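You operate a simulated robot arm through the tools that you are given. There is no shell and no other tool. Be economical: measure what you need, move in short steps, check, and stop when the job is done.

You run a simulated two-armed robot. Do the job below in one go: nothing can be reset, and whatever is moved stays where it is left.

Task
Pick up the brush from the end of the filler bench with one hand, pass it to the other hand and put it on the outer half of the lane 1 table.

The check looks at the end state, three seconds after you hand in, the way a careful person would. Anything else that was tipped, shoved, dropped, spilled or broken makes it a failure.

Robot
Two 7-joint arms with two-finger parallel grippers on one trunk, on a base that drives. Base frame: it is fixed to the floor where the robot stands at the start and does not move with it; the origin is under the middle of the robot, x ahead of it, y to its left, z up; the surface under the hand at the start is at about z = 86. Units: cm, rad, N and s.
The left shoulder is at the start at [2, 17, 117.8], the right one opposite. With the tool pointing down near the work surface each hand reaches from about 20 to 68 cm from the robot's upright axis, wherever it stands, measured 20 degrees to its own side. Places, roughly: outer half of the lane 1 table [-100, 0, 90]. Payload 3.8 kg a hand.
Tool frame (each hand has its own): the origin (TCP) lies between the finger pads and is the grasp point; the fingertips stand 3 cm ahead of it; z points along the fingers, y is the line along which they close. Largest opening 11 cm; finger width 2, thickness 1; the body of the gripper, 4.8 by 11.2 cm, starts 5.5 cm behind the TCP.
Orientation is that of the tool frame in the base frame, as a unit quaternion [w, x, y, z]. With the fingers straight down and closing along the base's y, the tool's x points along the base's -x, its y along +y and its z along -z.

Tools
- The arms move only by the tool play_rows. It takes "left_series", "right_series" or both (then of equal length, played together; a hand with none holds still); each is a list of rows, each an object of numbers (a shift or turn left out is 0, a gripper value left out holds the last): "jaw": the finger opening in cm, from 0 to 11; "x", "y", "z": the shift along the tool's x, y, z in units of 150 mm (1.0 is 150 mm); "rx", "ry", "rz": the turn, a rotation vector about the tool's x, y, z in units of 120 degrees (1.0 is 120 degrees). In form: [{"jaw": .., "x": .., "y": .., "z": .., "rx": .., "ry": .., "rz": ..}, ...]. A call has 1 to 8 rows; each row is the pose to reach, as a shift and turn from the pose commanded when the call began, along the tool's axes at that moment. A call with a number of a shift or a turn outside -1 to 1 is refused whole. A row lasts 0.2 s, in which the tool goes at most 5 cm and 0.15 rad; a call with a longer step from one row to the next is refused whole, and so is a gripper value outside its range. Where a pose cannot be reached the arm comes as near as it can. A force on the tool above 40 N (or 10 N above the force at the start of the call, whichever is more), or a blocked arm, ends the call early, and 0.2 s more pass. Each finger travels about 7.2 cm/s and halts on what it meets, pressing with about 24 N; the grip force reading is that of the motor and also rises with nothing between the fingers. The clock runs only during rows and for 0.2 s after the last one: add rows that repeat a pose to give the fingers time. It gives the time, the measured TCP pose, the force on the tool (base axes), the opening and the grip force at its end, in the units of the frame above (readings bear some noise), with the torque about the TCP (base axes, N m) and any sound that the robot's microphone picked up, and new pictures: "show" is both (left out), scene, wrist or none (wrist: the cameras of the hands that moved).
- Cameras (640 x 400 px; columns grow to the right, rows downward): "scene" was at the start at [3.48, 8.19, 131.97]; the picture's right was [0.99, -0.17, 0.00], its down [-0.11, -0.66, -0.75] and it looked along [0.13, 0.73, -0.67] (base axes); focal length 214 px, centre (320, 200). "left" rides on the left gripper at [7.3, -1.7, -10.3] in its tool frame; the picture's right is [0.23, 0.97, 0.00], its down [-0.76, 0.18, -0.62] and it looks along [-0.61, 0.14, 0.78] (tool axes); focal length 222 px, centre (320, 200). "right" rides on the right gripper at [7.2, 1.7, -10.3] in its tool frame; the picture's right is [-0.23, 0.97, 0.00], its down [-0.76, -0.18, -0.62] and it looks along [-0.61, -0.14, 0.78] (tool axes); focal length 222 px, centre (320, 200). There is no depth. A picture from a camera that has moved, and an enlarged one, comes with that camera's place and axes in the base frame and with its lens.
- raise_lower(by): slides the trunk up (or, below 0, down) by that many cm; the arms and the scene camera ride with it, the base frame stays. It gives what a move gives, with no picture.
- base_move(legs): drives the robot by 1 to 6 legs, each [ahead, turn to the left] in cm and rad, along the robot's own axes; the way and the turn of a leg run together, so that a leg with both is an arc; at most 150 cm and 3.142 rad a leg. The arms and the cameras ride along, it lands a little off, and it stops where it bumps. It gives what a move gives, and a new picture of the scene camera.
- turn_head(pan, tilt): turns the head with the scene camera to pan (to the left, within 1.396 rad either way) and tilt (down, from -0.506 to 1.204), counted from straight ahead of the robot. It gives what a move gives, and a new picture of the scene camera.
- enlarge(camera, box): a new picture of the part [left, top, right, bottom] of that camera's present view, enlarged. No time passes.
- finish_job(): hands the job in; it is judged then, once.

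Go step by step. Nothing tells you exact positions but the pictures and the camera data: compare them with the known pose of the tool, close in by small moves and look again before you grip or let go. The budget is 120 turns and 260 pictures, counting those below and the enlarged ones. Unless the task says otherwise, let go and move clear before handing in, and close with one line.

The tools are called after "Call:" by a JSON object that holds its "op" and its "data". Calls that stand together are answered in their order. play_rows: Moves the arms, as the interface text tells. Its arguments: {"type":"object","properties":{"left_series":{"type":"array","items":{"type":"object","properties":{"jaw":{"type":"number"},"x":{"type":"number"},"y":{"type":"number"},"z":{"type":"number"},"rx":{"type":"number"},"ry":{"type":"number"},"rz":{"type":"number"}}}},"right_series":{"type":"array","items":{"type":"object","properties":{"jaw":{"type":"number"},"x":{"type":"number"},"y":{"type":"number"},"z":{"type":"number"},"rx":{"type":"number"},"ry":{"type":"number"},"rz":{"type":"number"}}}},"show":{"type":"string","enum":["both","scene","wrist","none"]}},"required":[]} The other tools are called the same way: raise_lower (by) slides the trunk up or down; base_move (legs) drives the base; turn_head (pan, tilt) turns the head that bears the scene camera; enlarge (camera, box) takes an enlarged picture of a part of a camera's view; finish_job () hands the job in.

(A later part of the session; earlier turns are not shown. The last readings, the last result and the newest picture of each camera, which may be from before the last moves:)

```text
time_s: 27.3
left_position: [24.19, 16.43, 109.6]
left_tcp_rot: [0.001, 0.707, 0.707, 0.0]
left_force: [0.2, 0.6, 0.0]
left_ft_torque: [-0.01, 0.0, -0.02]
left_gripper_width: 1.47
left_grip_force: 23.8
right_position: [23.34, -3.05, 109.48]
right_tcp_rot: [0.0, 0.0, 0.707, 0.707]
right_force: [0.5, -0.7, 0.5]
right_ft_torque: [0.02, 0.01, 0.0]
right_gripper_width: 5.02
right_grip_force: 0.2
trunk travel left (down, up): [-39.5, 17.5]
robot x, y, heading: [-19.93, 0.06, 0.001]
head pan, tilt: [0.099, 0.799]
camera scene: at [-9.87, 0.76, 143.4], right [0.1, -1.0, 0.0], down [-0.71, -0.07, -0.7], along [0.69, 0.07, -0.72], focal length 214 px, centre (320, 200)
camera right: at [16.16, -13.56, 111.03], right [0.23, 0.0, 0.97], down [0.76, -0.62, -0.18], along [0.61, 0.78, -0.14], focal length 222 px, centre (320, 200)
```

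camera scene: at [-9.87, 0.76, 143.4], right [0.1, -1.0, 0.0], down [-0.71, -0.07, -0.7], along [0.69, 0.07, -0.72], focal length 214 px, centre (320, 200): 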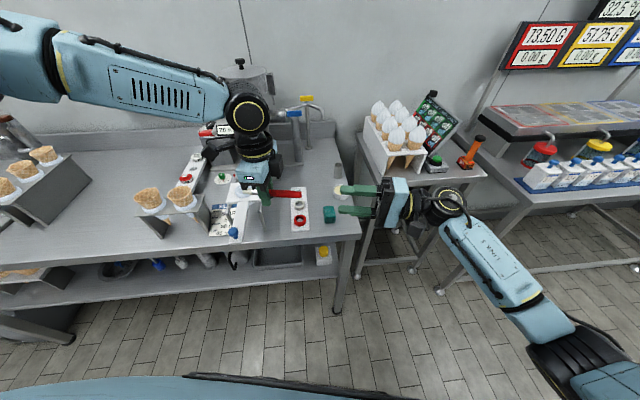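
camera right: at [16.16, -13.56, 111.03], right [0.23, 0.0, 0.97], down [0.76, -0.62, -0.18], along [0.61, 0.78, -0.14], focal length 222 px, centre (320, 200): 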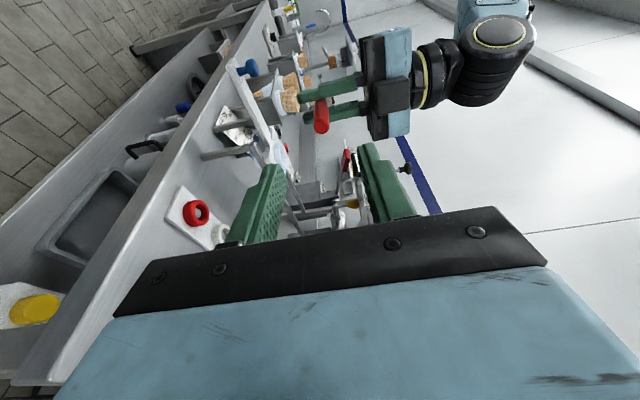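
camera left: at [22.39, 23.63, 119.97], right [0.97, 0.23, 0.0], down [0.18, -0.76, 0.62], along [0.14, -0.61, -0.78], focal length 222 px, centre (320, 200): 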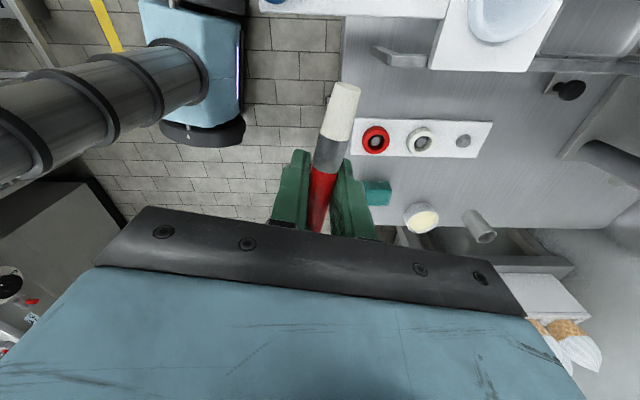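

The left hand holds the brush alone. I draw both hands in toward the body before driving.

Call:
{"op": "play_rows", "data": {"left_series": [{"y": -0.2, "z": -0.05}, {"y": -0.4, "z": -0.1}, {"y": -0.6, "z": -0.15}, {"y": -0.8, "z": -0.2}, {"y": -0.8, "z": -0.2}], "right_series": [{"x": 0.2, "z": -0.1}, {"x": 0.4, "z": -0.2}, {"x": 0.6, "z": -0.3}, {"x": 0.8, "z": -0.35}, {"x": 0.8, "z": -0.35}], "show": "scene"}}

```text
time_s: 28.5
left_position: [12.09, 16.43, 112.58]
left_tcp_rot: [0.0, 0.706, 0.708, 0.0]
left_force: [-0.2, -1.0, -0.4]
left_ft_torque: [0.02, 0.02, 0.01]
left_gripper_width: 1.46
left_grip_force: 24.2
right_position: [11.65, -8.33, 109.51]
right_tcp_rot: [0.0, 0.001, 0.707, 0.707]
right_force: [1.3, 0.4, -0.7]
right_ft_torque: [-0.01, 0.0, 0.01]
right_gripper_width: 5.01
right_grip_force: 0.0
trunk travel left (down, up): [-39.5, 17.5]
robot x, y, heading: [-20.04, 0.34, -0.001]
head pan, tilt: [0.099, 0.799]
camera scene: at [-9.76, 0.76, 143.39], right [0.1, -1.0, 0.0], down [-0.71, -0.07, -0.7], along [0.69, 0.07, -0.72], focal length 214 px, centre (320, 200)
```

scene: 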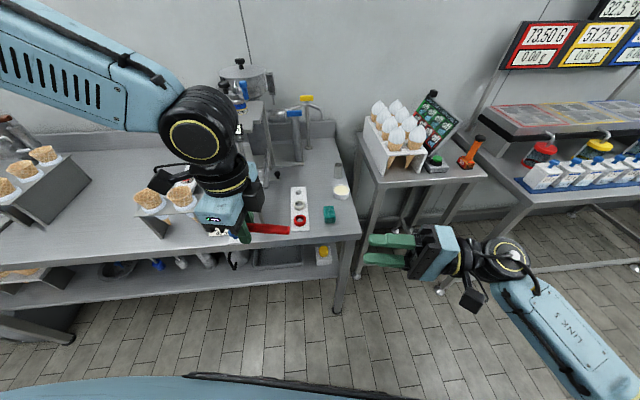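

I turn the base left a bit and pan the head left to find the lane 1 table behind.

Call:
{"op": "base_move", "data": {"legs": [[0, 0.9]]}}

Call:
{"op": "turn_head", "data": {"pan": 1.39, "tilt": 0.45}}

```text
time_s: 31.2
left_position: [-12.58, 35.23, 112.66]
left_tcp_rot: [0.0, 0.334, 0.943, 0.001]
left_force: [0.5, 1.0, -0.3]
left_ft_torque: [0.01, -0.01, 0.02]
left_gripper_width: 1.48
left_grip_force: 24.3
right_position: [6.32, 19.08, 109.43]
right_tcp_rot: [-0.303, -0.304, 0.639, 0.638]
right_force: [0.0, 0.1, -1.2]
right_ft_torque: [0.02, 0.0, -0.01]
right_gripper_width: 5.04
right_grip_force: 0.0
trunk travel left (down, up): [-39.5, 17.5]
robot x, y, heading: [-20.14, -0.14, 0.89]
head pan, tilt: [0.099, 0.799]
camera scene: at [-14.25, 8.32, 143.4], right [0.83, -0.55, 0.0], down [-0.39, -0.6, -0.7], along [0.38, 0.58, -0.72], focal length 214 px, centre (320, 200)
```

scene: 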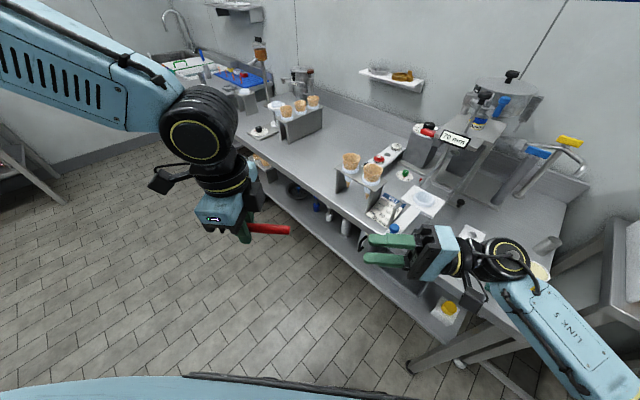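

```text
time_s: 32.6
left_position: [-12.49, 35.4, 112.49]
left_tcp_rot: [0.0, 0.334, 0.943, -0.001]
left_force: [0.4, -0.1, -0.3]
left_ft_torque: [0.0, 0.02, 0.01]
left_gripper_width: 1.48
left_grip_force: 24.0
right_position: [6.32, 19.06, 109.54]
right_tcp_rot: [-0.304, -0.304, 0.638, 0.639]
right_force: [0.1, 0.2, 0.0]
right_ft_torque: [0.0, -0.02, 0.01]
right_gripper_width: 5.03
right_grip_force: 0.1
trunk travel left (down, up): [-39.5, 17.5]
robot x, y, heading: [-20.02, -0.07, 0.89]
head pan, tilt: [1.389, 0.45]
camera scene: at [-24.64, 8.57, 146.44], right [0.76, 0.65, 0.0], down [0.28, -0.33, -0.9], along [-0.58, 0.68, -0.44], focal length 214 px, centre (320, 200)
```

scene: 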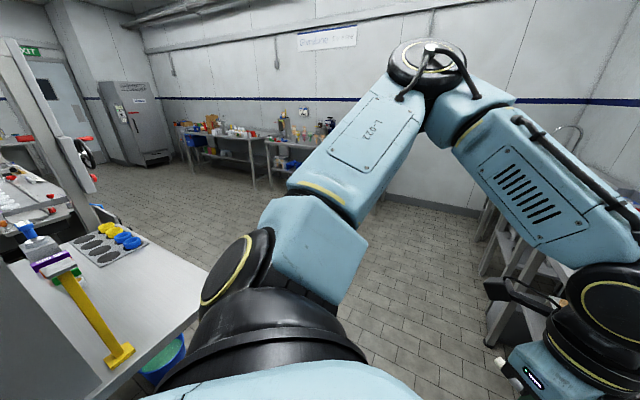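

A table with lane fittings appears to the rear-left. I turn further left to see it.

Call:
{"op": "base_move", "data": {"legs": [[0, 1.0]]}}

Call:
{"op": "turn_head", "data": {"pan": 0.9, "tilt": 0.6}}

```text
time_s: 35.6
left_position: [-45.54, 25.22, 112.56]
left_tcp_rot: [0.0, -0.16, 0.987, 0.0]
left_force: [0.0, 0.5, -0.4]
left_ft_torque: [0.0, -0.01, -0.01]
left_gripper_width: 1.49
left_grip_force: 23.6
right_position: [-21.99, 32.43, 109.35]
right_tcp_rot: [0.573, 0.574, -0.413, -0.414]
right_force: [-0.8, 0.6, 0.3]
right_ft_torque: [-0.01, 0.01, -0.01]
right_gripper_width: 5.03
right_grip_force: 0.0
trunk travel left (down, up): [-39.5, 17.5]
robot x, y, heading: [-19.82, -0.23, 1.894]
head pan, tilt: [1.389, 0.45]
camera scene: at [-29.78, 0.66, 146.44], right [-0.14, 0.99, 0.0], down [0.43, 0.06, -0.9], along [-0.89, -0.12, -0.44], focal length 214 px, centre (320, 200)
```

scene: 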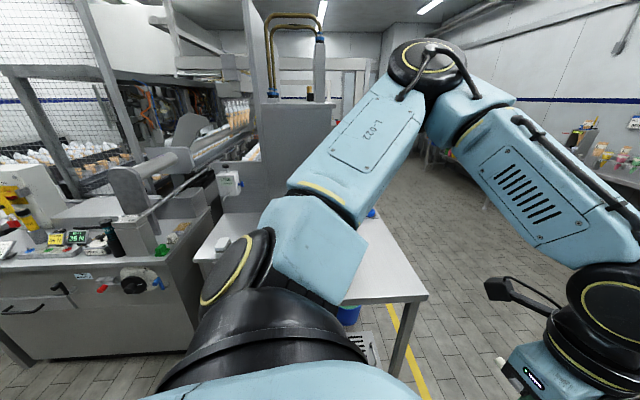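

```text
time_s: 36.5
left_position: [-45.67, 25.23, 112.52]
left_tcp_rot: [0.0, -0.16, 0.987, -0.001]
left_force: [-0.3, -0.1, -0.7]
left_ft_torque: [-0.01, -0.03, 0.0]
left_gripper_width: 1.47
left_grip_force: 24.2
right_position: [-21.86, 32.51, 109.62]
right_tcp_rot: [0.574, 0.574, -0.414, -0.413]
right_force: [0.7, 0.3, -0.7]
right_ft_torque: [-0.01, 0.0, 0.01]
right_gripper_width: 5.0
right_grip_force: 0.0
trunk travel left (down, up): [-39.5, 17.5]
robot x, y, heading: [-19.93, 0.04, 1.889]
head pan, tilt: [0.901, 0.6]
camera scene: at [-28.97, 4.96, 145.09], right [0.34, 0.94, 0.0], down [0.53, -0.19, -0.83], along [-0.78, 0.28, -0.56], focal length 214 px, centre (320, 200)
```

scene: 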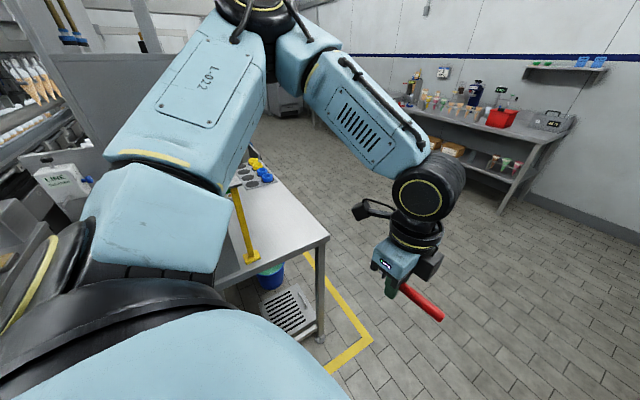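

The table with the yellow item is ahead-left, its corner near [-83, 28]. I turn further to face it.

Call:
{"op": "base_move", "data": {"legs": [[0, 0.75]]}}

Call:
{"op": "turn_head", "data": {"pan": 0.45, "tilt": 0.6}}

```text
time_s: 37.4
left_position: [-46.8, 23.94, 112.69]
left_tcp_rot: [-0.001, -0.182, 0.983, 0.002]
left_force: [-0.2, 1.1, 0.2]
left_ft_torque: [-0.01, -0.01, -0.04]
left_gripper_width: 1.5
left_grip_force: 24.0
right_position: [-23.18, 32.15, 109.09]
right_tcp_rot: [0.582, 0.582, -0.405, -0.399]
right_force: [0.0, -0.9, 0.2]
right_ft_torque: [0.02, 0.03, -0.02]
right_gripper_width: 5.01
right_grip_force: 0.1
trunk travel left (down, up): [-39.5, 17.5]
robot x, y, heading: [-19.92, 0.07, 1.931]
head pan, tilt: [0.901, 0.6]
stopped in leg 1: the robot was blocked; the commanded pose is now the measured one
camera scene: at [-29.19, 4.45, 145.09], right [0.3, 0.95, 0.0], down [0.54, -0.17, -0.83], along [-0.79, 0.25, -0.57], focal length 214 px, centre (320, 200)
```

scene: 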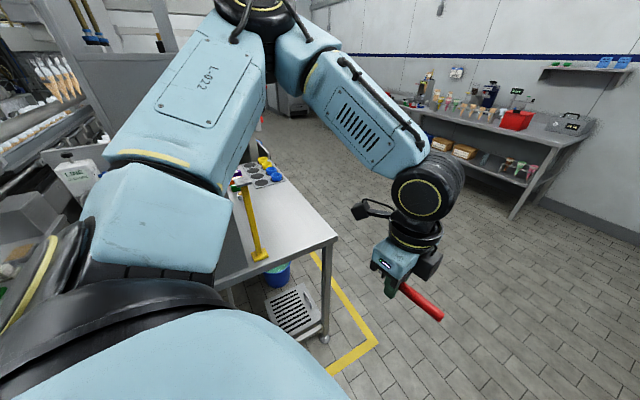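

```text
time_s: 38.3
left_position: [-46.63, 23.98, 112.53]
left_tcp_rot: [0.001, -0.182, 0.983, 0.001]
left_force: [-0.6, 0.7, -0.5]
left_ft_torque: [0.0, -0.02, 0.05]
left_gripper_width: 1.48
left_grip_force: 24.0
right_position: [-23.23, 32.21, 109.14]
right_tcp_rot: [0.581, 0.583, -0.404, -0.399]
right_force: [-0.5, 0.5, -0.9]
right_ft_torque: [0.02, 0.01, -0.02]
right_gripper_width: 5.03
right_grip_force: 0.0
trunk travel left (down, up): [-39.5, 17.5]
robot x, y, heading: [-19.63, -0.01, 1.936]
head pan, tilt: [0.45, 0.6]
camera scene: at [-27.17, 7.8, 145.1], right [0.69, 0.73, 0.0], down [0.41, -0.39, -0.83], along [-0.6, 0.57, -0.56], focal length 214 px, centre (320, 200)
```

scene: 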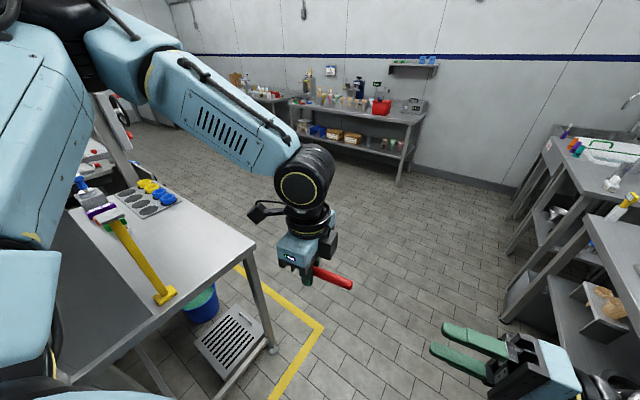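

Something blocked the turn. I look to the right side to see what the arm touched.

Call:
{"op": "turn_head", "data": {"pan": -1.2, "tilt": 0.6}}

Call:
{"op": "turn_head", "data": {"pan": 1.39, "tilt": 0.6}}

```text
time_s: 40.0
left_position: [-46.71, 23.93, 112.65]
left_tcp_rot: [0.0, -0.183, 0.983, 0.0]
left_force: [0.0, -0.9, -0.1]
left_ft_torque: [-0.01, -0.02, 0.02]
left_gripper_width: 1.49
left_grip_force: 24.2
right_position: [-23.26, 32.21, 109.29]
right_tcp_rot: [0.582, 0.582, -0.404, -0.398]
right_force: [0.1, 0.0, 0.4]
right_ft_torque: [-0.04, 0.0, 0.02]
right_gripper_width: 5.02
right_grip_force: 0.1
trunk travel left (down, up): [-39.5, 17.5]
robot x, y, heading: [-20.24, -0.06, 1.936]
head pan, tilt: [-1.201, 0.6]
camera scene: at [-14.2, 7.66, 145.1], right [0.67, -0.74, 0.0], down [-0.42, -0.38, -0.83], along [0.61, 0.55, -0.56], focal length 214 px, centre (320, 200)
```

scene: 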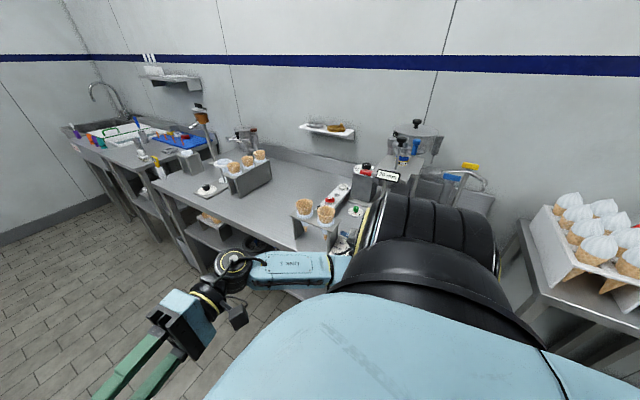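

```text
time_s: 42.3
left_position: [-46.8, 23.9, 112.56]
left_tcp_rot: [0.0, -0.182, 0.983, 0.001]
left_force: [0.0, -0.5, -0.6]
left_ft_torque: [-0.01, 0.03, 0.0]
left_gripper_width: 1.52
left_grip_force: 23.9
right_position: [-23.33, 32.23, 109.17]
right_tcp_rot: [0.582, 0.583, -0.405, -0.398]
right_force: [0.1, -0.5, -0.1]
right_ft_torque: [0.05, 0.01, 0.01]
right_gripper_width: 5.04
right_grip_force: 0.1
trunk travel left (down, up): [-39.5, 17.5]
robot x, y, heading: [-19.97, -0.36, 1.932]
head pan, tilt: [1.389, 0.6]
camera scene: at [-29.46, 0.18, 145.09], right [-0.18, 0.98, 0.0], down [0.56, 0.1, -0.82], along [-0.81, -0.15, -0.57], focal length 214 px, centre (320, 200)
```

scene: 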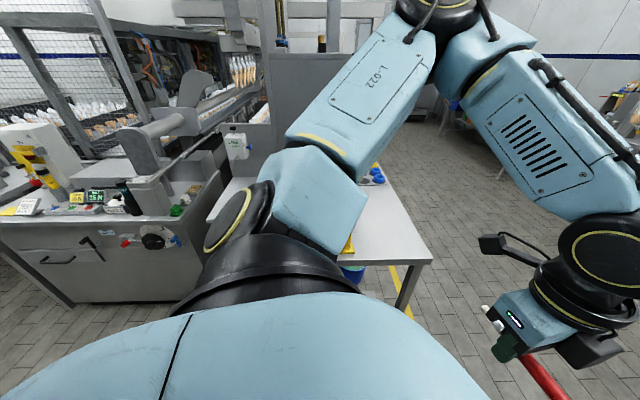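

The right shoulder and elbow are on the bench side. I turn back slightly to release the contact and look there.

Call:
{"op": "base_move", "data": {"legs": [[0, -0.12]]}}

Call:
{"op": "turn_head", "data": {"pan": -1.39, "tilt": 0.95}}

Call:
{"op": "enlarge", "data": {"camera": "right", "box": [0, 0, 640, 400]}}

```text
time_s: 43.3
left_position: [-43.52, 26.98, 112.56]
left_tcp_rot: [-0.001, -0.123, 0.992, -0.001]
left_force: [-0.8, 0.5, -1.7]
left_ft_torque: [0.0, 0.03, -0.01]
left_gripper_width: 1.45
left_grip_force: 24.3
right_position: [-19.31, 32.5, 109.09]
right_tcp_rot: [0.557, 0.557, -0.439, -0.433]
right_force: [0.2, 0.2, 0.6]
right_ft_torque: [-0.01, 0.01, -0.02]
right_gripper_width: 5.0
right_grip_force: 0.0
trunk travel left (down, up): [-39.5, 17.5]
robot x, y, heading: [-19.84, 0.08, 1.816]
head pan, tilt: [1.389, 0.6]
camera scene: at [-29.27, 1.43, 145.09], right [-0.06, 1.0, 0.0], down [0.56, 0.03, -0.83], along [-0.82, -0.05, -0.56], focal length 214 px, centre (320, 200)
```

scene: 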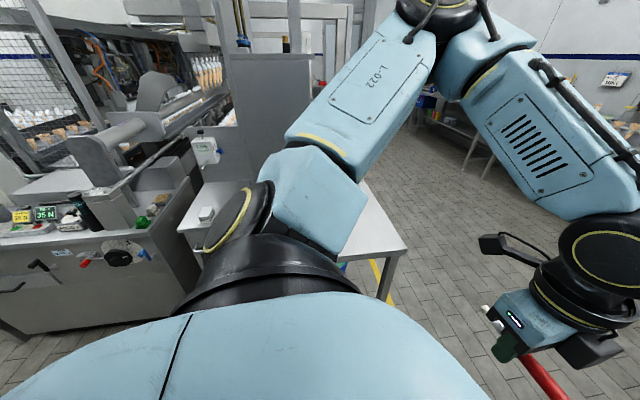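

```text
time_s: 45.8
left_position: [-43.59, 27.1, 112.49]
left_tcp_rot: [0.0, -0.123, 0.992, -0.001]
left_force: [0.1, 0.0, -0.5]
left_ft_torque: [-0.01, 0.0, -0.03]
left_gripper_width: 1.5
left_grip_force: 24.0
right_position: [-19.48, 32.44, 109.1]
right_tcp_rot: [0.558, 0.557, -0.438, -0.432]
right_force: [0.5, 0.5, -0.8]
right_ft_torque: [0.0, -0.01, -0.02]
right_gripper_width: 5.01
right_grip_force: 0.1
trunk travel left (down, up): [-39.5, 17.5]
robot x, y, heading: [-19.98, -0.21, 1.811]
head pan, tilt: [-1.389, 0.949]
camera scene: at [-13.86, 4.97, 142.25], right [0.41, -0.91, 0.0], down [-0.74, -0.34, -0.58], along [0.53, 0.24, -0.81], focal length 214 px, centre (320, 200)
```

scene: 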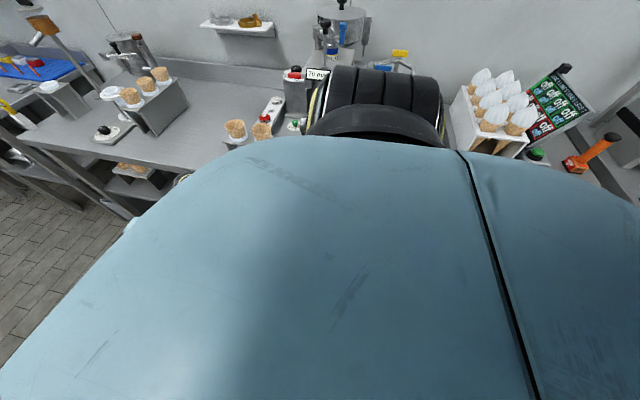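

```text
1.00 times, centred on (320, 200) of right (not enlarged: the box is as wide or as high as the picture)
camera zoom: at [-7.58, 27.8, 110.85], right [-0.06, 0.23, 0.97], down [0.42, 0.89, -0.18], along [-0.9, 0.4, -0.15], focal length 222 px, centre (320, 200)
```

zoom: 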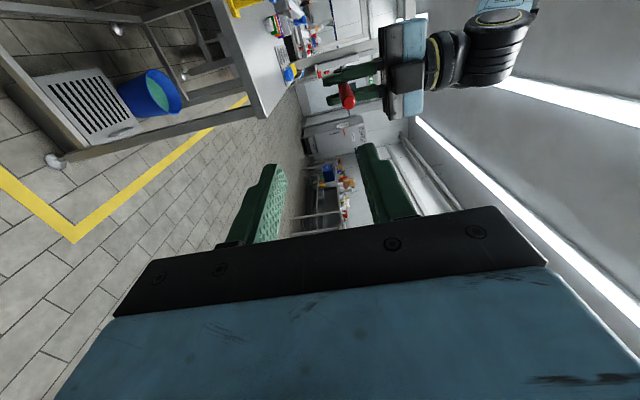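

The right arm's elbow, on the bench side, must have met the bench edge. I turn back, reverse away from the bench, and then turn again with more room.

Call:
{"op": "base_move", "data": {"legs": [[0, -1.5], [-17, 0]]}}

Call:
{"op": "turn_head", "data": {"pan": -0.2, "tilt": 0.75}}

```text
time_s: 50.9
left_position: [-10.57, 20.41, 112.55]
left_tcp_rot: [0.0, 0.586, 0.811, 0.0]
left_force: [-1.1, 0.1, 0.0]
left_ft_torque: [0.01, 0.0, 0.04]
left_gripper_width: 1.45
left_grip_force: 23.8
right_position: [-3.6, -3.44, 109.18]
right_tcp_rot: [-0.114, -0.109, 0.7, 0.696]
right_force: [-1.0, 0.2, -0.2]
right_ft_torque: [0.0, -0.02, 0.0]
right_gripper_width: 4.98
right_grip_force: 0.0
trunk travel left (down, up): [-39.5, 17.5]
robot x, y, heading: [-36.01, -4.97, 0.316]
head pan, tilt: [-1.389, 0.949]
camera scene: at [-30.55, -11.06, 142.25], right [-0.88, -0.48, 0.0], down [-0.39, 0.71, -0.58], along [0.28, -0.51, -0.81], focal length 214 px, centre (320, 200)
```

scene: 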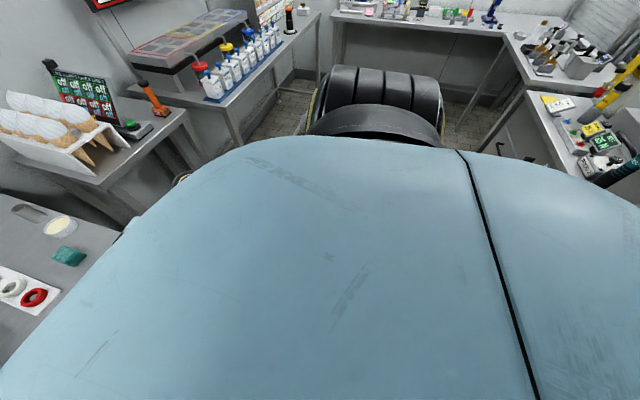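

```text
time_s: 52.3
left_position: [-10.58, 20.44, 112.55]
left_tcp_rot: [0.0, 0.585, 0.811, 0.001]
left_force: [-0.1, -0.3, 0.0]
left_ft_torque: [-0.05, -0.02, -0.02]
left_gripper_width: 1.45
left_grip_force: 23.9
right_position: [-3.51, -3.41, 109.16]
right_tcp_rot: [-0.115, -0.109, 0.7, 0.696]
right_force: [0.1, -0.1, 0.3]
right_ft_torque: [0.02, 0.02, 0.01]
right_gripper_width: 5.0
right_grip_force: 0.1
trunk travel left (down, up): [-39.5, 17.5]
robot x, y, heading: [-35.64, -5.25, 0.315]
head pan, tilt: [-0.201, 0.75]
camera scene: at [-25.7, -3.69, 143.8], right [0.12, -0.99, 0.0], down [-0.68, -0.08, -0.73], along [0.73, 0.08, -0.68], focal length 214 px, centre (320, 200)
```

scene: 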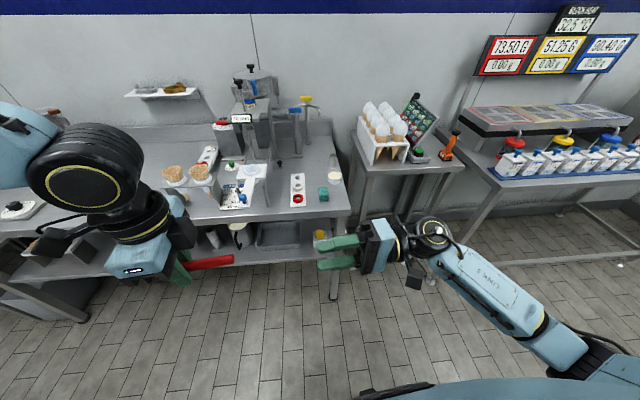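

The bench looks intact, but I check closely before turning.

Call:
{"op": "enlarge", "data": {"camera": "scene", "box": [140, 100, 380, 250]}}

Call:
{"op": "base_move", "data": {"legs": [[0, 1.35]]}}

```text
2.67 times, centred on (260, 175) of scene
camera zoom: at [-25.7, -3.69, 143.8], right [0.12, -0.99, 0.0], down [-0.68, -0.08, -0.73], along [0.73, 0.08, -0.68], focal length 572 px, centre (480, 267)
```

zoom: 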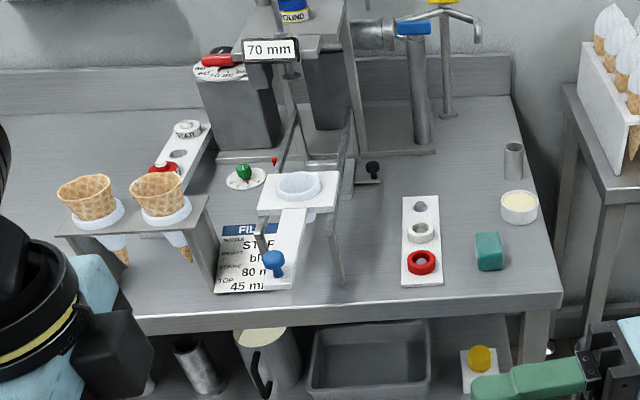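

```text
time_s: 56.0
left_position: [-55.1, 25.28, 112.56]
left_tcp_rot: [0.0, -0.046, 0.999, 0.0]
left_force: [0.2, 0.5, -0.6]
left_ft_torque: [0.01, -0.04, 0.0]
left_gripper_width: 1.49
left_grip_force: 24.7
right_position: [-30.23, 26.74, 109.21]
right_tcp_rot: [0.522, 0.521, -0.481, -0.475]
right_force: [-0.6, 0.0, 0.4]
right_ft_torque: [0.02, -0.01, 0.0]
right_gripper_width: 5.03
right_grip_force: 0.2
trunk travel left (down, up): [-39.5, 17.5]
robot x, y, heading: [-35.44, -5.21, 1.658]
head pan, tilt: [-0.201, 0.75]
camera scene: at [-35.19, 5.03, 143.8], right [0.99, -0.11, 0.0], down [-0.08, -0.68, -0.73], along [0.08, 0.73, -0.68], focal length 214 px, centre (320, 200)
```

scene: 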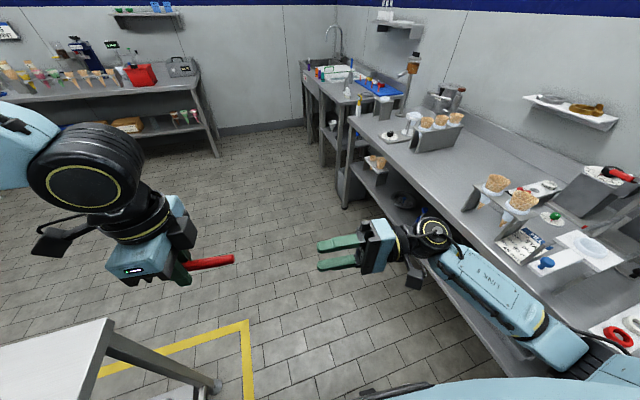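

Nothing on the bench was disturbed. I continue the turn in steps.

Call:
{"op": "base_move", "data": {"legs": [[0, 0.4]]}}

Call:
{"op": "turn_head", "data": {"pan": 0.5, "tilt": 0.75}}

```text
time_s: 57.3
left_position: [-62.03, 20.0, 111.84]
left_tcp_rot: [-0.005, -0.17, 0.985, -0.012]
left_force: [0.2, -0.8, -0.1]
left_ft_torque: [0.0, -0.02, 0.02]
left_gripper_width: 1.49
left_grip_force: 24.0
right_position: [-38.88, 28.09, 108.92]
right_tcp_rot: [0.582, 0.577, -0.41, -0.4]
right_force: [0.6, 0.0, 0.6]
right_ft_torque: [-0.04, 0.01, -0.01]
right_gripper_width: 5.01
right_grip_force: 0.0
trunk travel left (down, up): [-39.5, 17.5]
robot x, y, heading: [-35.97, -5.01, 1.919]
head pan, tilt: [-0.201, 0.75]
stopped in leg 1: the robot was blocked; the commanded pose is now the measured one
camera scene: at [-37.83, 6.18, 143.71], right [0.99, 0.14, 0.0], down [0.1, -0.68, -0.73], along [-0.1, 0.72, -0.69], focal length 214 px, centre (320, 200)
```

scene: 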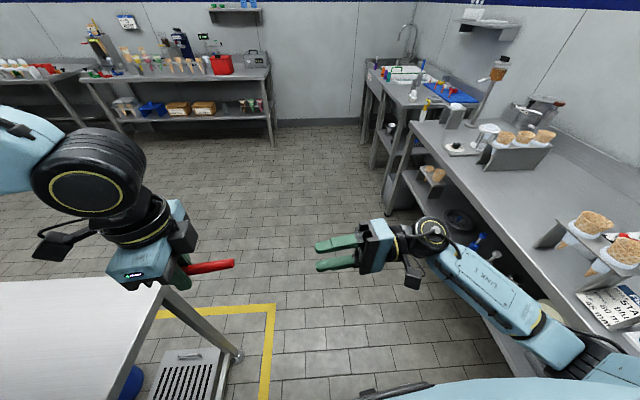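

```text
time_s: 58.4
left_position: [-62.18, 20.09, 112.01]
left_tcp_rot: [-0.003, -0.171, 0.985, -0.01]
left_force: [-0.3, -0.8, 0.2]
left_ft_torque: [0.01, -0.02, 0.0]
left_gripper_width: 1.48
left_grip_force: 24.2
right_position: [-38.75, 28.09, 108.79]
right_tcp_rot: [0.582, 0.576, -0.411, -0.4]
right_force: [0.2, 0.0, 0.4]
right_ft_torque: [-0.01, -0.02, 0.02]
right_gripper_width: 5.04
right_grip_force: 0.1
trunk travel left (down, up): [-39.5, 17.5]
robot x, y, heading: [-35.93, -5.04, 1.917]
head pan, tilt: [0.499, 0.75]
camera scene: at [-42.86, 3.59, 143.71], right [0.66, 0.75, -0.01], down [0.51, -0.46, -0.73], along [-0.55, 0.48, -0.69], focal length 214 px, centre (320, 200)
```

scene: 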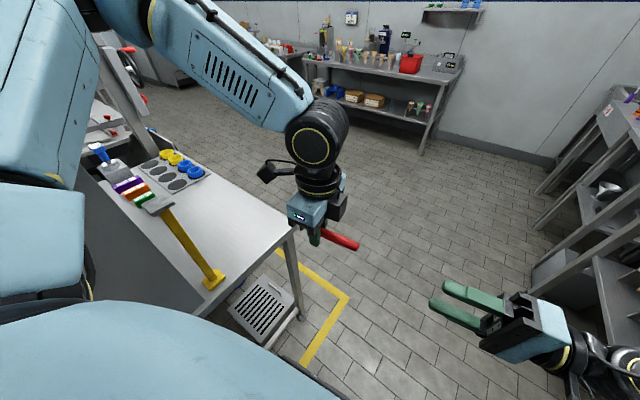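

Blocked again at nearly the same heading, so I look along both sides at arm height to find the contact.

Call:
{"op": "turn_head", "data": {"pan": 1.39, "tilt": 0.2}}

Call:
{"op": "turn_head", "data": {"pan": 1.0, "tilt": -0.1}}

Call:
{"op": "turn_head", "data": {"pan": -1.39, "tilt": 0.4}}

Call:
{"op": "enlarge", "data": {"camera": "left", "box": [0, 0, 640, 400]}}

```text
time_s: 59.5
left_position: [-62.2, 20.11, 111.85]
left_tcp_rot: [-0.004, -0.171, 0.985, -0.01]
left_force: [-0.2, 0.1, 0.1]
left_ft_torque: [-0.02, -0.02, 0.03]
left_gripper_width: 1.51
left_grip_force: 24.5
right_position: [-38.7, 28.12, 108.8]
right_tcp_rot: [0.583, 0.576, -0.411, -0.4]
right_force: [-0.4, -0.1, -0.6]
right_ft_torque: [-0.02, 0.0, 0.04]
right_gripper_width: 5.01
right_grip_force: 0.0
trunk travel left (down, up): [-39.5, 17.5]
robot x, y, heading: [-35.54, -4.79, 1.916]
head pan, tilt: [1.389, 0.201]
camera scene: at [-45.85, -3.37, 148.74], right [-0.16, 0.99, -0.01], down [0.2, 0.02, -0.98], along [-0.97, -0.16, -0.2], focal length 214 px, centre (320, 200)
```

scene: 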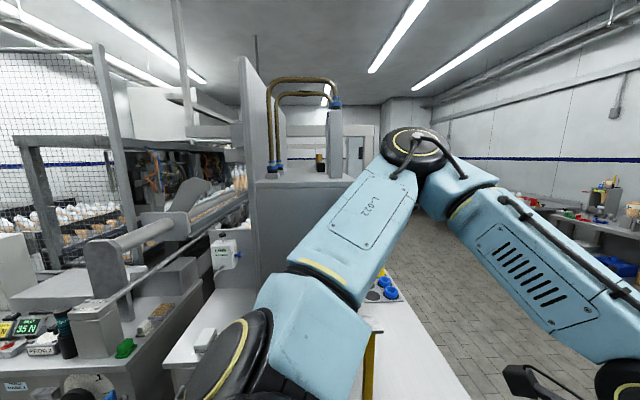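

```text
time_s: 60.4
left_position: [-62.24, 20.09, 112.02]
left_tcp_rot: [-0.003, -0.17, 0.985, -0.01]
left_force: [-0.6, 0.1, -0.7]
left_ft_torque: [-0.01, -0.01, 0.01]
left_gripper_width: 1.47
left_grip_force: 23.7
right_position: [-38.78, 28.09, 108.96]
right_tcp_rot: [0.583, 0.576, -0.411, -0.4]
right_force: [-0.7, -0.4, 0.3]
right_ft_torque: [0.0, -0.03, 0.01]
right_gripper_width: 4.99
right_grip_force: 0.1
trunk travel left (down, up): [-39.5, 17.5]
robot x, y, heading: [-35.8, -5.39, 1.917]
head pan, tilt: [1.0, -0.099]
camera scene: at [-45.14, 0.1, 151.44], right [0.22, 0.97, -0.01], down [-0.1, 0.01, -1.0], along [-0.97, 0.22, 0.1], focal length 214 px, centre (320, 200)
```

scene: 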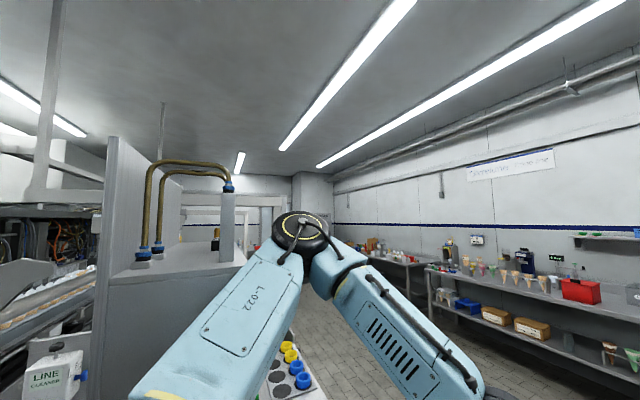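

```text
time_s: 62.6
left_position: [-62.17, 20.04, 111.96]
left_tcp_rot: [-0.003, -0.171, 0.985, -0.011]
left_force: [-0.5, -0.7, -0.5]
left_ft_torque: [0.01, 0.03, 0.01]
left_gripper_width: 1.46
left_grip_force: 23.7
right_position: [-38.68, 28.13, 108.78]
right_tcp_rot: [0.584, 0.575, -0.411, -0.4]
right_force: [-0.6, -0.3, 0.9]
right_ft_torque: [-0.01, 0.0, 0.0]
right_gripper_width: 5.01
right_grip_force: 0.1
trunk travel left (down, up): [-39.5, 17.5]
robot x, y, heading: [-35.66, -5.21, 1.915]
head pan, tilt: [-1.389, 0.4]
camera scene: at [-28.63, 2.78, 146.84], right [0.5, -0.86, 0.01], down [-0.34, -0.2, -0.92], along [0.8, 0.46, -0.39], focal length 214 px, centre (320, 200)
```

scene: 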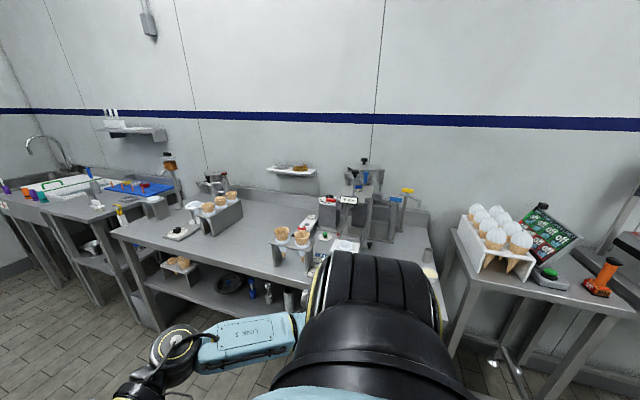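

```text
1.00 times, centred on (320, 200) of left (not enlarged: the box is as wide or as high as the picture)
camera zoom: at [-68.42, 16.23, 122.44], right [-0.54, 0.84, -0.02], down [0.66, 0.44, 0.61], along [0.52, 0.32, -0.79], focal length 222 px, centre (320, 200)
```

zoom: 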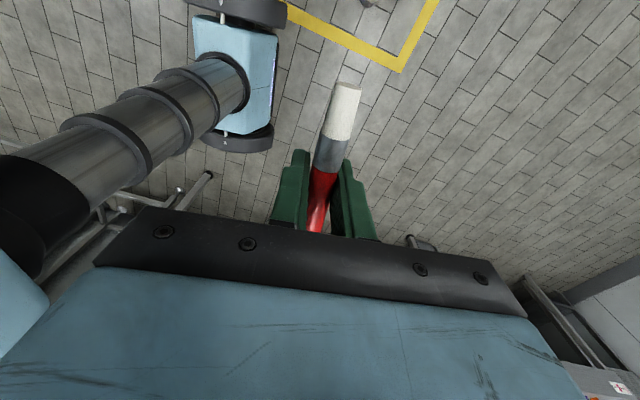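

The trunk's slight tilt suggests the left arm met something on the table side. Fortunately the table is already within the left arm's reach here, so I back off slightly and view it.

Call:
{"op": "base_move", "data": {"legs": [[0, -0.15]]}}

Call:
{"op": "turn_head", "data": {"pan": 1.1, "tilt": 0.9}}

Call:
{"op": "enlarge", "data": {"camera": "right", "box": [0, 0, 640, 400]}}

```text
time_s: 63.6
left_position: [-58.23, 22.9, 112.3]
left_tcp_rot: [-0.003, -0.096, 0.995, -0.005]
left_force: [0.3, 0.4, -1.4]
left_ft_torque: [-0.01, 0.0, -0.01]
left_gripper_width: 1.47
left_grip_force: 24.4
right_position: [-33.87, 27.33, 109.11]
right_tcp_rot: [0.549, 0.547, -0.45, -0.444]
right_force: [0.7, 1.1, -0.1]
right_ft_torque: [-0.03, 0.01, -0.02]
right_gripper_width: 5.0
right_grip_force: 0.0
trunk travel left (down, up): [-39.5, 17.5]
robot x, y, heading: [-35.7, -4.81, 1.767]
head pan, tilt: [-1.389, 0.4]
camera scene: at [-27.65, 0.37, 146.91], right [0.37, -0.93, 0.0], down [-0.36, -0.14, -0.92], along [0.86, 0.34, -0.39], focal length 214 px, centre (320, 200)
```

scene: 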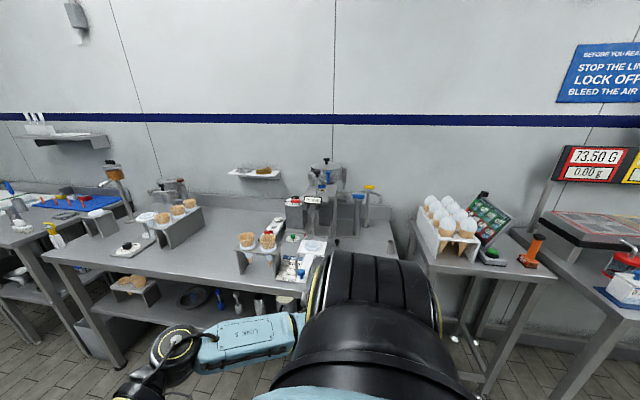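

```text
time_s: 65.9
left_position: [-58.3, 22.84, 112.2]
left_tcp_rot: [-0.003, -0.097, 0.995, -0.005]
left_force: [0.4, 0.4, -0.1]
left_ft_torque: [0.04, 0.01, -0.04]
left_gripper_width: 1.49
left_grip_force: 24.4
right_position: [-33.94, 27.26, 109.17]
right_tcp_rot: [0.548, 0.547, -0.45, -0.444]
right_force: [-0.2, -0.9, -0.4]
right_ft_torque: [-0.03, -0.01, 0.03]
right_gripper_width: 5.02
right_grip_force: 0.0
trunk travel left (down, up): [-39.5, 17.5]
robot x, y, heading: [-35.77, -5.32, 1.764]
head pan, tilt: [1.1, 0.901]
camera scene: at [-43.59, -1.05, 142.61], right [0.27, 0.96, 0.0], down [0.75, -0.21, -0.62], along [-0.6, 0.17, -0.78], focal length 214 px, centre (320, 200)
```

scene: 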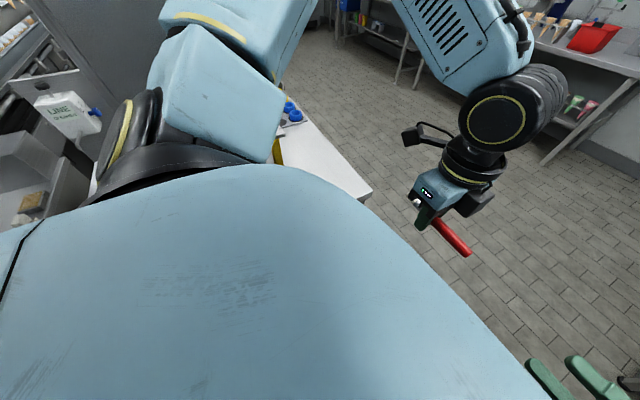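

```text
1.00 times, centred on (320, 200) of right (not enlarged: the box is as wide or as high as the picture)
camera zoom: at [-22.33, 22.09, 110.84], right [-0.05, 0.23, 0.97], down [0.46, 0.87, -0.18], along [-0.89, 0.44, -0.15], focal length 222 px, centre (320, 200)
```

zoom: 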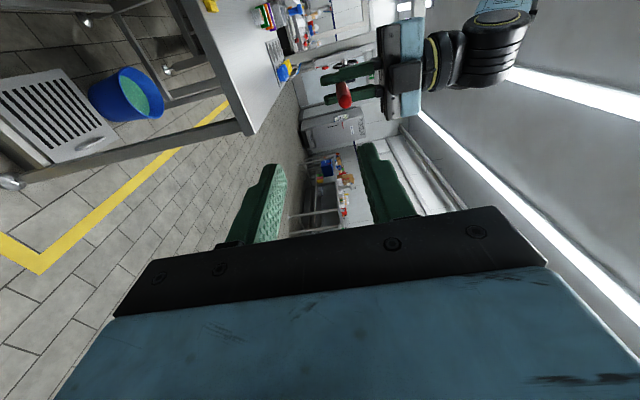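

With the contact released, I extend the left hand toward the table along its tool x at height, in steps.

Call:
{"op": "play_rows", "data": {"left_series": [{"x": 0.25}, {"x": 0.5}, {"x": 0.75}, {"x": 1.0}, {"x": 1.0}]}}

```text
time_s: 67.3
left_position: [-71.96, 23.43, 112.07]
left_tcp_rot: [-0.031, -0.084, 0.996, -0.027]
left_force: [0.4, 0.0, 0.7]
left_ft_torque: [-0.03, 0.0, 0.0]
left_gripper_width: 1.48
left_grip_force: 24.2
right_position: [-32.76, 30.69, 108.04]
right_tcp_rot: [0.558, 0.536, -0.454, -0.442]
right_force: [-0.1, 0.5, 0.3]
right_ft_torque: [0.0, 0.01, 0.01]
right_gripper_width: 5.02
right_grip_force: 0.0
trunk travel left (down, up): [-39.5, 17.5]
robot x, y, heading: [-35.7, -4.78, 1.74]
head pan, tilt: [1.1, 0.901]
stopped in row 5 (left hand): the arm was blocked; the commanded pose is now the measured one
camera scene: at [-41.92, 3.49, 142.51], right [0.29, 0.96, -0.03], down [0.74, -0.25, -0.62], along [-0.6, 0.16, -0.78], focal length 214 px, centre (320, 200)
camera left: at [-78.23, 21.14, 122.85], right [-0.39, 0.92, -0.03], down [0.75, 0.34, 0.56], along [0.53, 0.2, -0.83], focal length 222 px, centre (320, 200)
```

scene: 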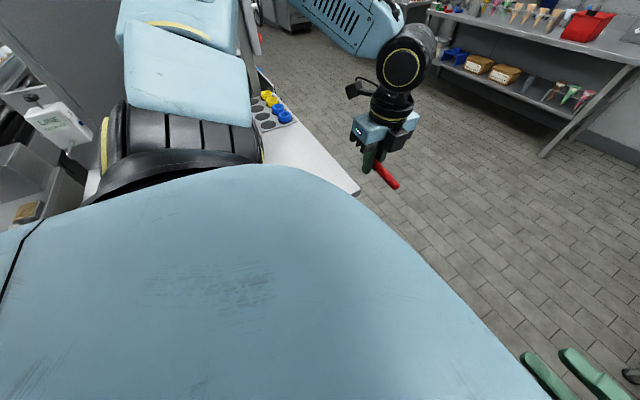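
left: 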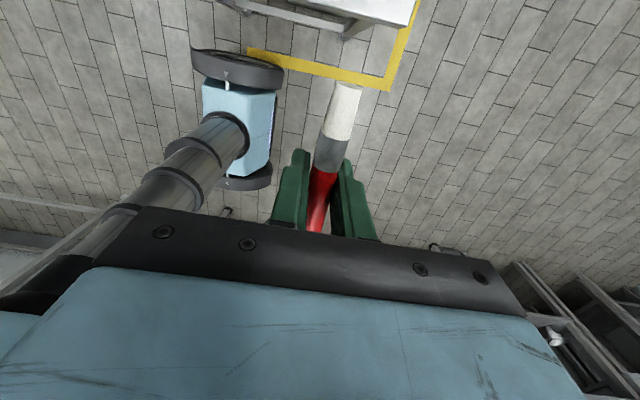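

The upper arm is pressing on something, likely the yellow post at the table's edge. I retract the same way, then raise the trunk so the arm passes above.

Call:
{"op": "play_rows", "data": {"left_series": [{"x": -0.25}, {"x": -0.5}, {"x": -0.75}, {"x": -1.0}, {"x": -1.0}]}}

```text
time_s: 68.5
left_position: [-58.14, 22.85, 111.86]
left_tcp_rot: [-0.015, -0.091, 0.996, -0.008]
left_force: [-0.4, 0.2, -0.7]
left_ft_torque: [0.02, 0.02, 0.0]
left_gripper_width: 1.47
left_grip_force: 24.2
right_position: [-33.92, 27.38, 109.17]
right_tcp_rot: [0.549, 0.546, -0.451, -0.445]
right_force: [-0.1, 0.4, 0.1]
right_ft_torque: [0.03, 0.04, 0.01]
right_gripper_width: 5.0
right_grip_force: 0.1
trunk travel left (down, up): [-39.5, 17.5]
robot x, y, heading: [-35.5, -4.84, 1.754]
head pan, tilt: [1.1, 0.901]
camera scene: at [-43.49, -0.79, 142.62], right [0.28, 0.96, 0.0], down [0.75, -0.22, -0.62], along [-0.6, 0.18, -0.78], focal length 214 px, centre (320, 200)
camera left: at [-64.76, 20.04, 122.47], right [-0.4, 0.92, -0.01], down [0.73, 0.32, 0.6], along [0.55, 0.23, -0.8], focal length 222 px, centre (320, 200)
```

scene: 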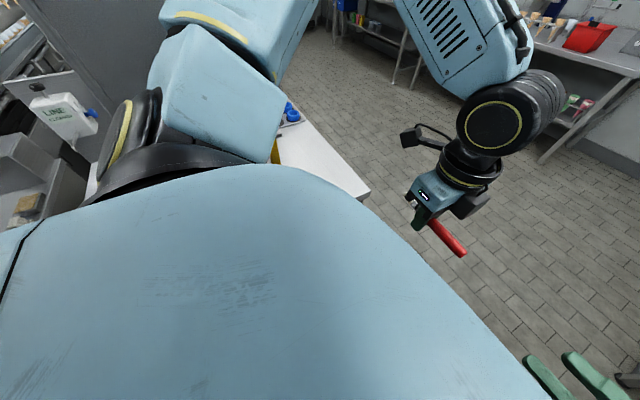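
left: 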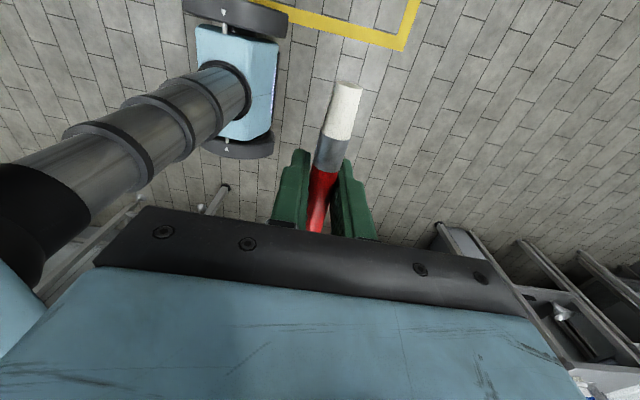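

The post still stands. A better approach is from the open floor at the table's outer end, so I raise the trunk for clearance and drive ahead, away from it.

Call:
{"op": "raise_lower", "data": {"by": 14}}

Call:
{"op": "base_move", "data": {"legs": [[35, 0.0]]}}

```text
time_s: 70.2
left_position: [-58.25, 22.82, 125.84]
left_tcp_rot: [-0.015, -0.09, 0.996, -0.009]
left_force: [0.2, 0.5, -1.4]
left_ft_torque: [-0.01, -0.01, -0.03]
left_gripper_width: 1.5
left_grip_force: 24.4
right_position: [-33.87, 27.46, 123.01]
right_tcp_rot: [0.549, 0.546, -0.451, -0.444]
right_force: [0.6, 0.3, -0.1]
right_ft_torque: [-0.01, 0.03, -0.01]
right_gripper_width: 5.02
right_grip_force: 0.0
trunk travel left (down, up): [-53.5, 3.5]
robot x, y, heading: [-35.67, -5.05, 1.755]
head pan, tilt: [1.1, 0.901]
```

```text
time_s: 72.4
left_position: [-64.71, 57.0, 125.87]
left_tcp_rot: [-0.015, -0.091, 0.996, -0.008]
left_force: [-0.9, 0.0, 0.3]
left_ft_torque: [-0.02, -0.02, 0.01]
left_gripper_width: 1.47
left_grip_force: 23.7
right_position: [-40.47, 61.67, 123.15]
right_tcp_rot: [0.549, 0.547, -0.451, -0.443]
right_force: [0.4, -0.1, 0.1]
right_ft_torque: [-0.02, -0.01, 0.03]
right_gripper_width: 5.01
right_grip_force: 0.1
trunk travel left (down, up): [-53.5, 3.5]
robot x, y, heading: [-42.54, 29.07, 1.758]
head pan, tilt: [1.1, 0.901]
camera scene: at [-49.97, 33.44, 156.61], right [0.28, 0.96, 0.0], down [0.75, -0.22, -0.62], along [-0.6, 0.17, -0.78], focal length 214 px, centre (320, 200)
```

scene: 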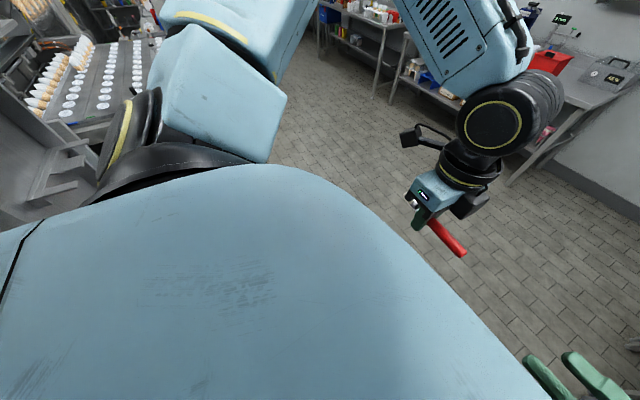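

Clear path. I go on 30 cm, then turn left toward the table's outer end.

Call:
{"op": "base_move", "data": {"legs": [[32, 0.1], [0, 0.8]]}}

Call:
{"op": "turn_head", "data": {"pan": 1.3, "tilt": 0.6}}

```text
time_s: 76.7
left_position: [-85.56, 60.12, 125.84]
left_tcp_rot: [-0.009, -0.515, 0.857, -0.014]
left_force: [-0.6, -0.7, -0.1]
left_ft_torque: [-0.03, -0.04, 0.03]
left_gripper_width: 1.48
left_grip_force: 24.4
right_position: [-74.07, 81.9, 123.17]
right_tcp_rot: [0.687, 0.689, -0.168, -0.162]
right_force: [0.5, -0.2, -0.4]
right_ft_torque: [0.03, 0.0, -0.01]
right_gripper_width: 5.01
right_grip_force: 0.0
trunk travel left (down, up): [-53.5, 3.5]
robot x, y, heading: [-49.96, 60.39, 2.656]
head pan, tilt: [1.1, 0.901]
camera scene: at [-57.87, 56.98, 156.61], right [-0.57, 0.82, 0.0], down [0.64, 0.45, -0.62], along [-0.51, -0.36, -0.78], focal length 214 px, centre (320, 200)
```

scene: 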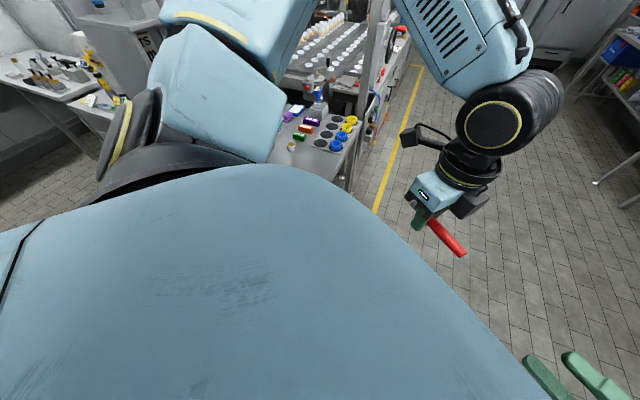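

```text
time_s: 77.5
left_position: [-85.39, 60.23, 125.82]
left_tcp_rot: [-0.01, -0.514, 0.858, -0.014]
left_force: [-0.9, 0.1, -1.0]
left_ft_torque: [0.03, 0.01, 0.02]
left_gripper_width: 1.49
left_grip_force: 24.2
right_position: [-73.88, 81.92, 123.22]
right_tcp_rot: [0.686, 0.689, -0.168, -0.162]
right_force: [-0.4, 1.1, -0.5]
right_ft_torque: [0.02, -0.04, 0.0]
right_gripper_width: 5.0
right_grip_force: 0.0
trunk travel left (down, up): [-53.5, 3.5]
robot x, y, heading: [-49.24, 60.31, 2.658]
head pan, tilt: [1.3, 0.6]
camera scene: at [-57.77, 54.91, 159.08], right [-0.73, 0.69, 0.0], down [0.39, 0.41, -0.82], along [-0.57, -0.6, -0.57], focal length 214 px, centre (320, 200)
```

scene: 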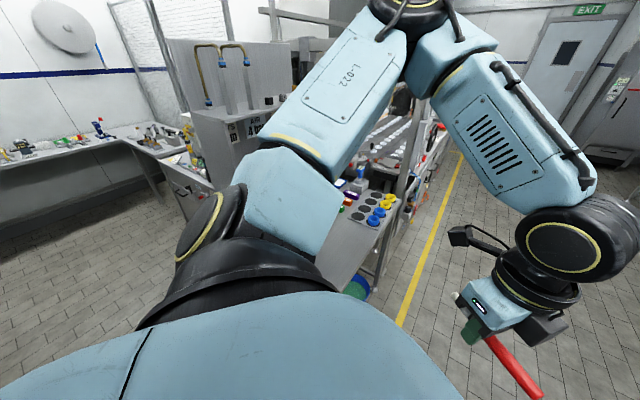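

The turn was free. I turn on to face the table's outer end.

Call:
{"op": "base_move", "data": {"legs": [[0, 1.2]]}}

Call:
{"op": "turn_head", "data": {"pan": 0.2, "tilt": 0.75}}

```text
time_s: 80.8
left_position: [-62.71, 27.14, 125.82]
left_tcp_rot: [0.001, 0.907, -0.422, 0.016]
left_force: [-0.1, 0.0, -0.1]
left_ft_torque: [-0.02, -0.02, -0.03]
left_gripper_width: 1.5
left_grip_force: 23.8
right_position: [-78.77, 45.96, 123.22]
right_tcp_rot: [0.659, 0.665, 0.247, 0.251]
right_force: [0.2, 0.7, -0.3]
right_ft_torque: [0.03, -0.05, -0.03]
right_gripper_width: 5.01
right_grip_force: 0.1
trunk travel left (down, up): [-53.5, 3.5]
robot x, y, heading: [-49.73, 60.27, -2.444]
head pan, tilt: [1.3, 0.6]
camera scene: at [-47.71, 50.96, 159.09], right [-0.91, -0.42, 0.0], down [-0.24, 0.51, -0.83], along [0.35, -0.75, -0.56], focal length 214 px, centre (320, 200)
```

scene: 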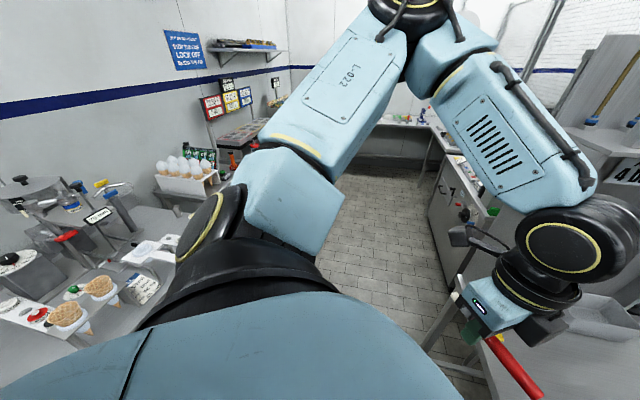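

```text
time_s: 82.2
left_position: [-62.74, 27.2, 125.89]
left_tcp_rot: [0.0, 0.907, -0.421, 0.017]
left_force: [-0.2, 0.3, 0.3]
left_ft_torque: [-0.03, 0.01, 0.0]
left_gripper_width: 1.5
left_grip_force: 24.1
right_position: [-78.8, 46.02, 123.09]
right_tcp_rot: [0.659, 0.664, 0.247, 0.251]
right_force: [1.4, -0.9, -0.3]
right_ft_torque: [-0.01, 0.0, 0.03]
right_gripper_width: 5.01
right_grip_force: 0.0
trunk travel left (down, up): [-53.5, 3.5]
robot x, y, heading: [-49.66, 60.72, -2.439]
head pan, tilt: [0.201, 0.75]
camera scene: at [-56.55, 52.46, 157.8], right [-0.79, 0.62, 0.0], down [0.42, 0.54, -0.73], along [-0.45, -0.58, -0.68], focal length 214 px, centre (320, 200)
```

scene: 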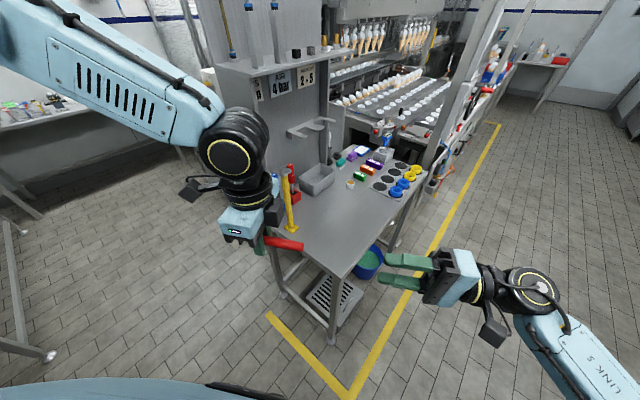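

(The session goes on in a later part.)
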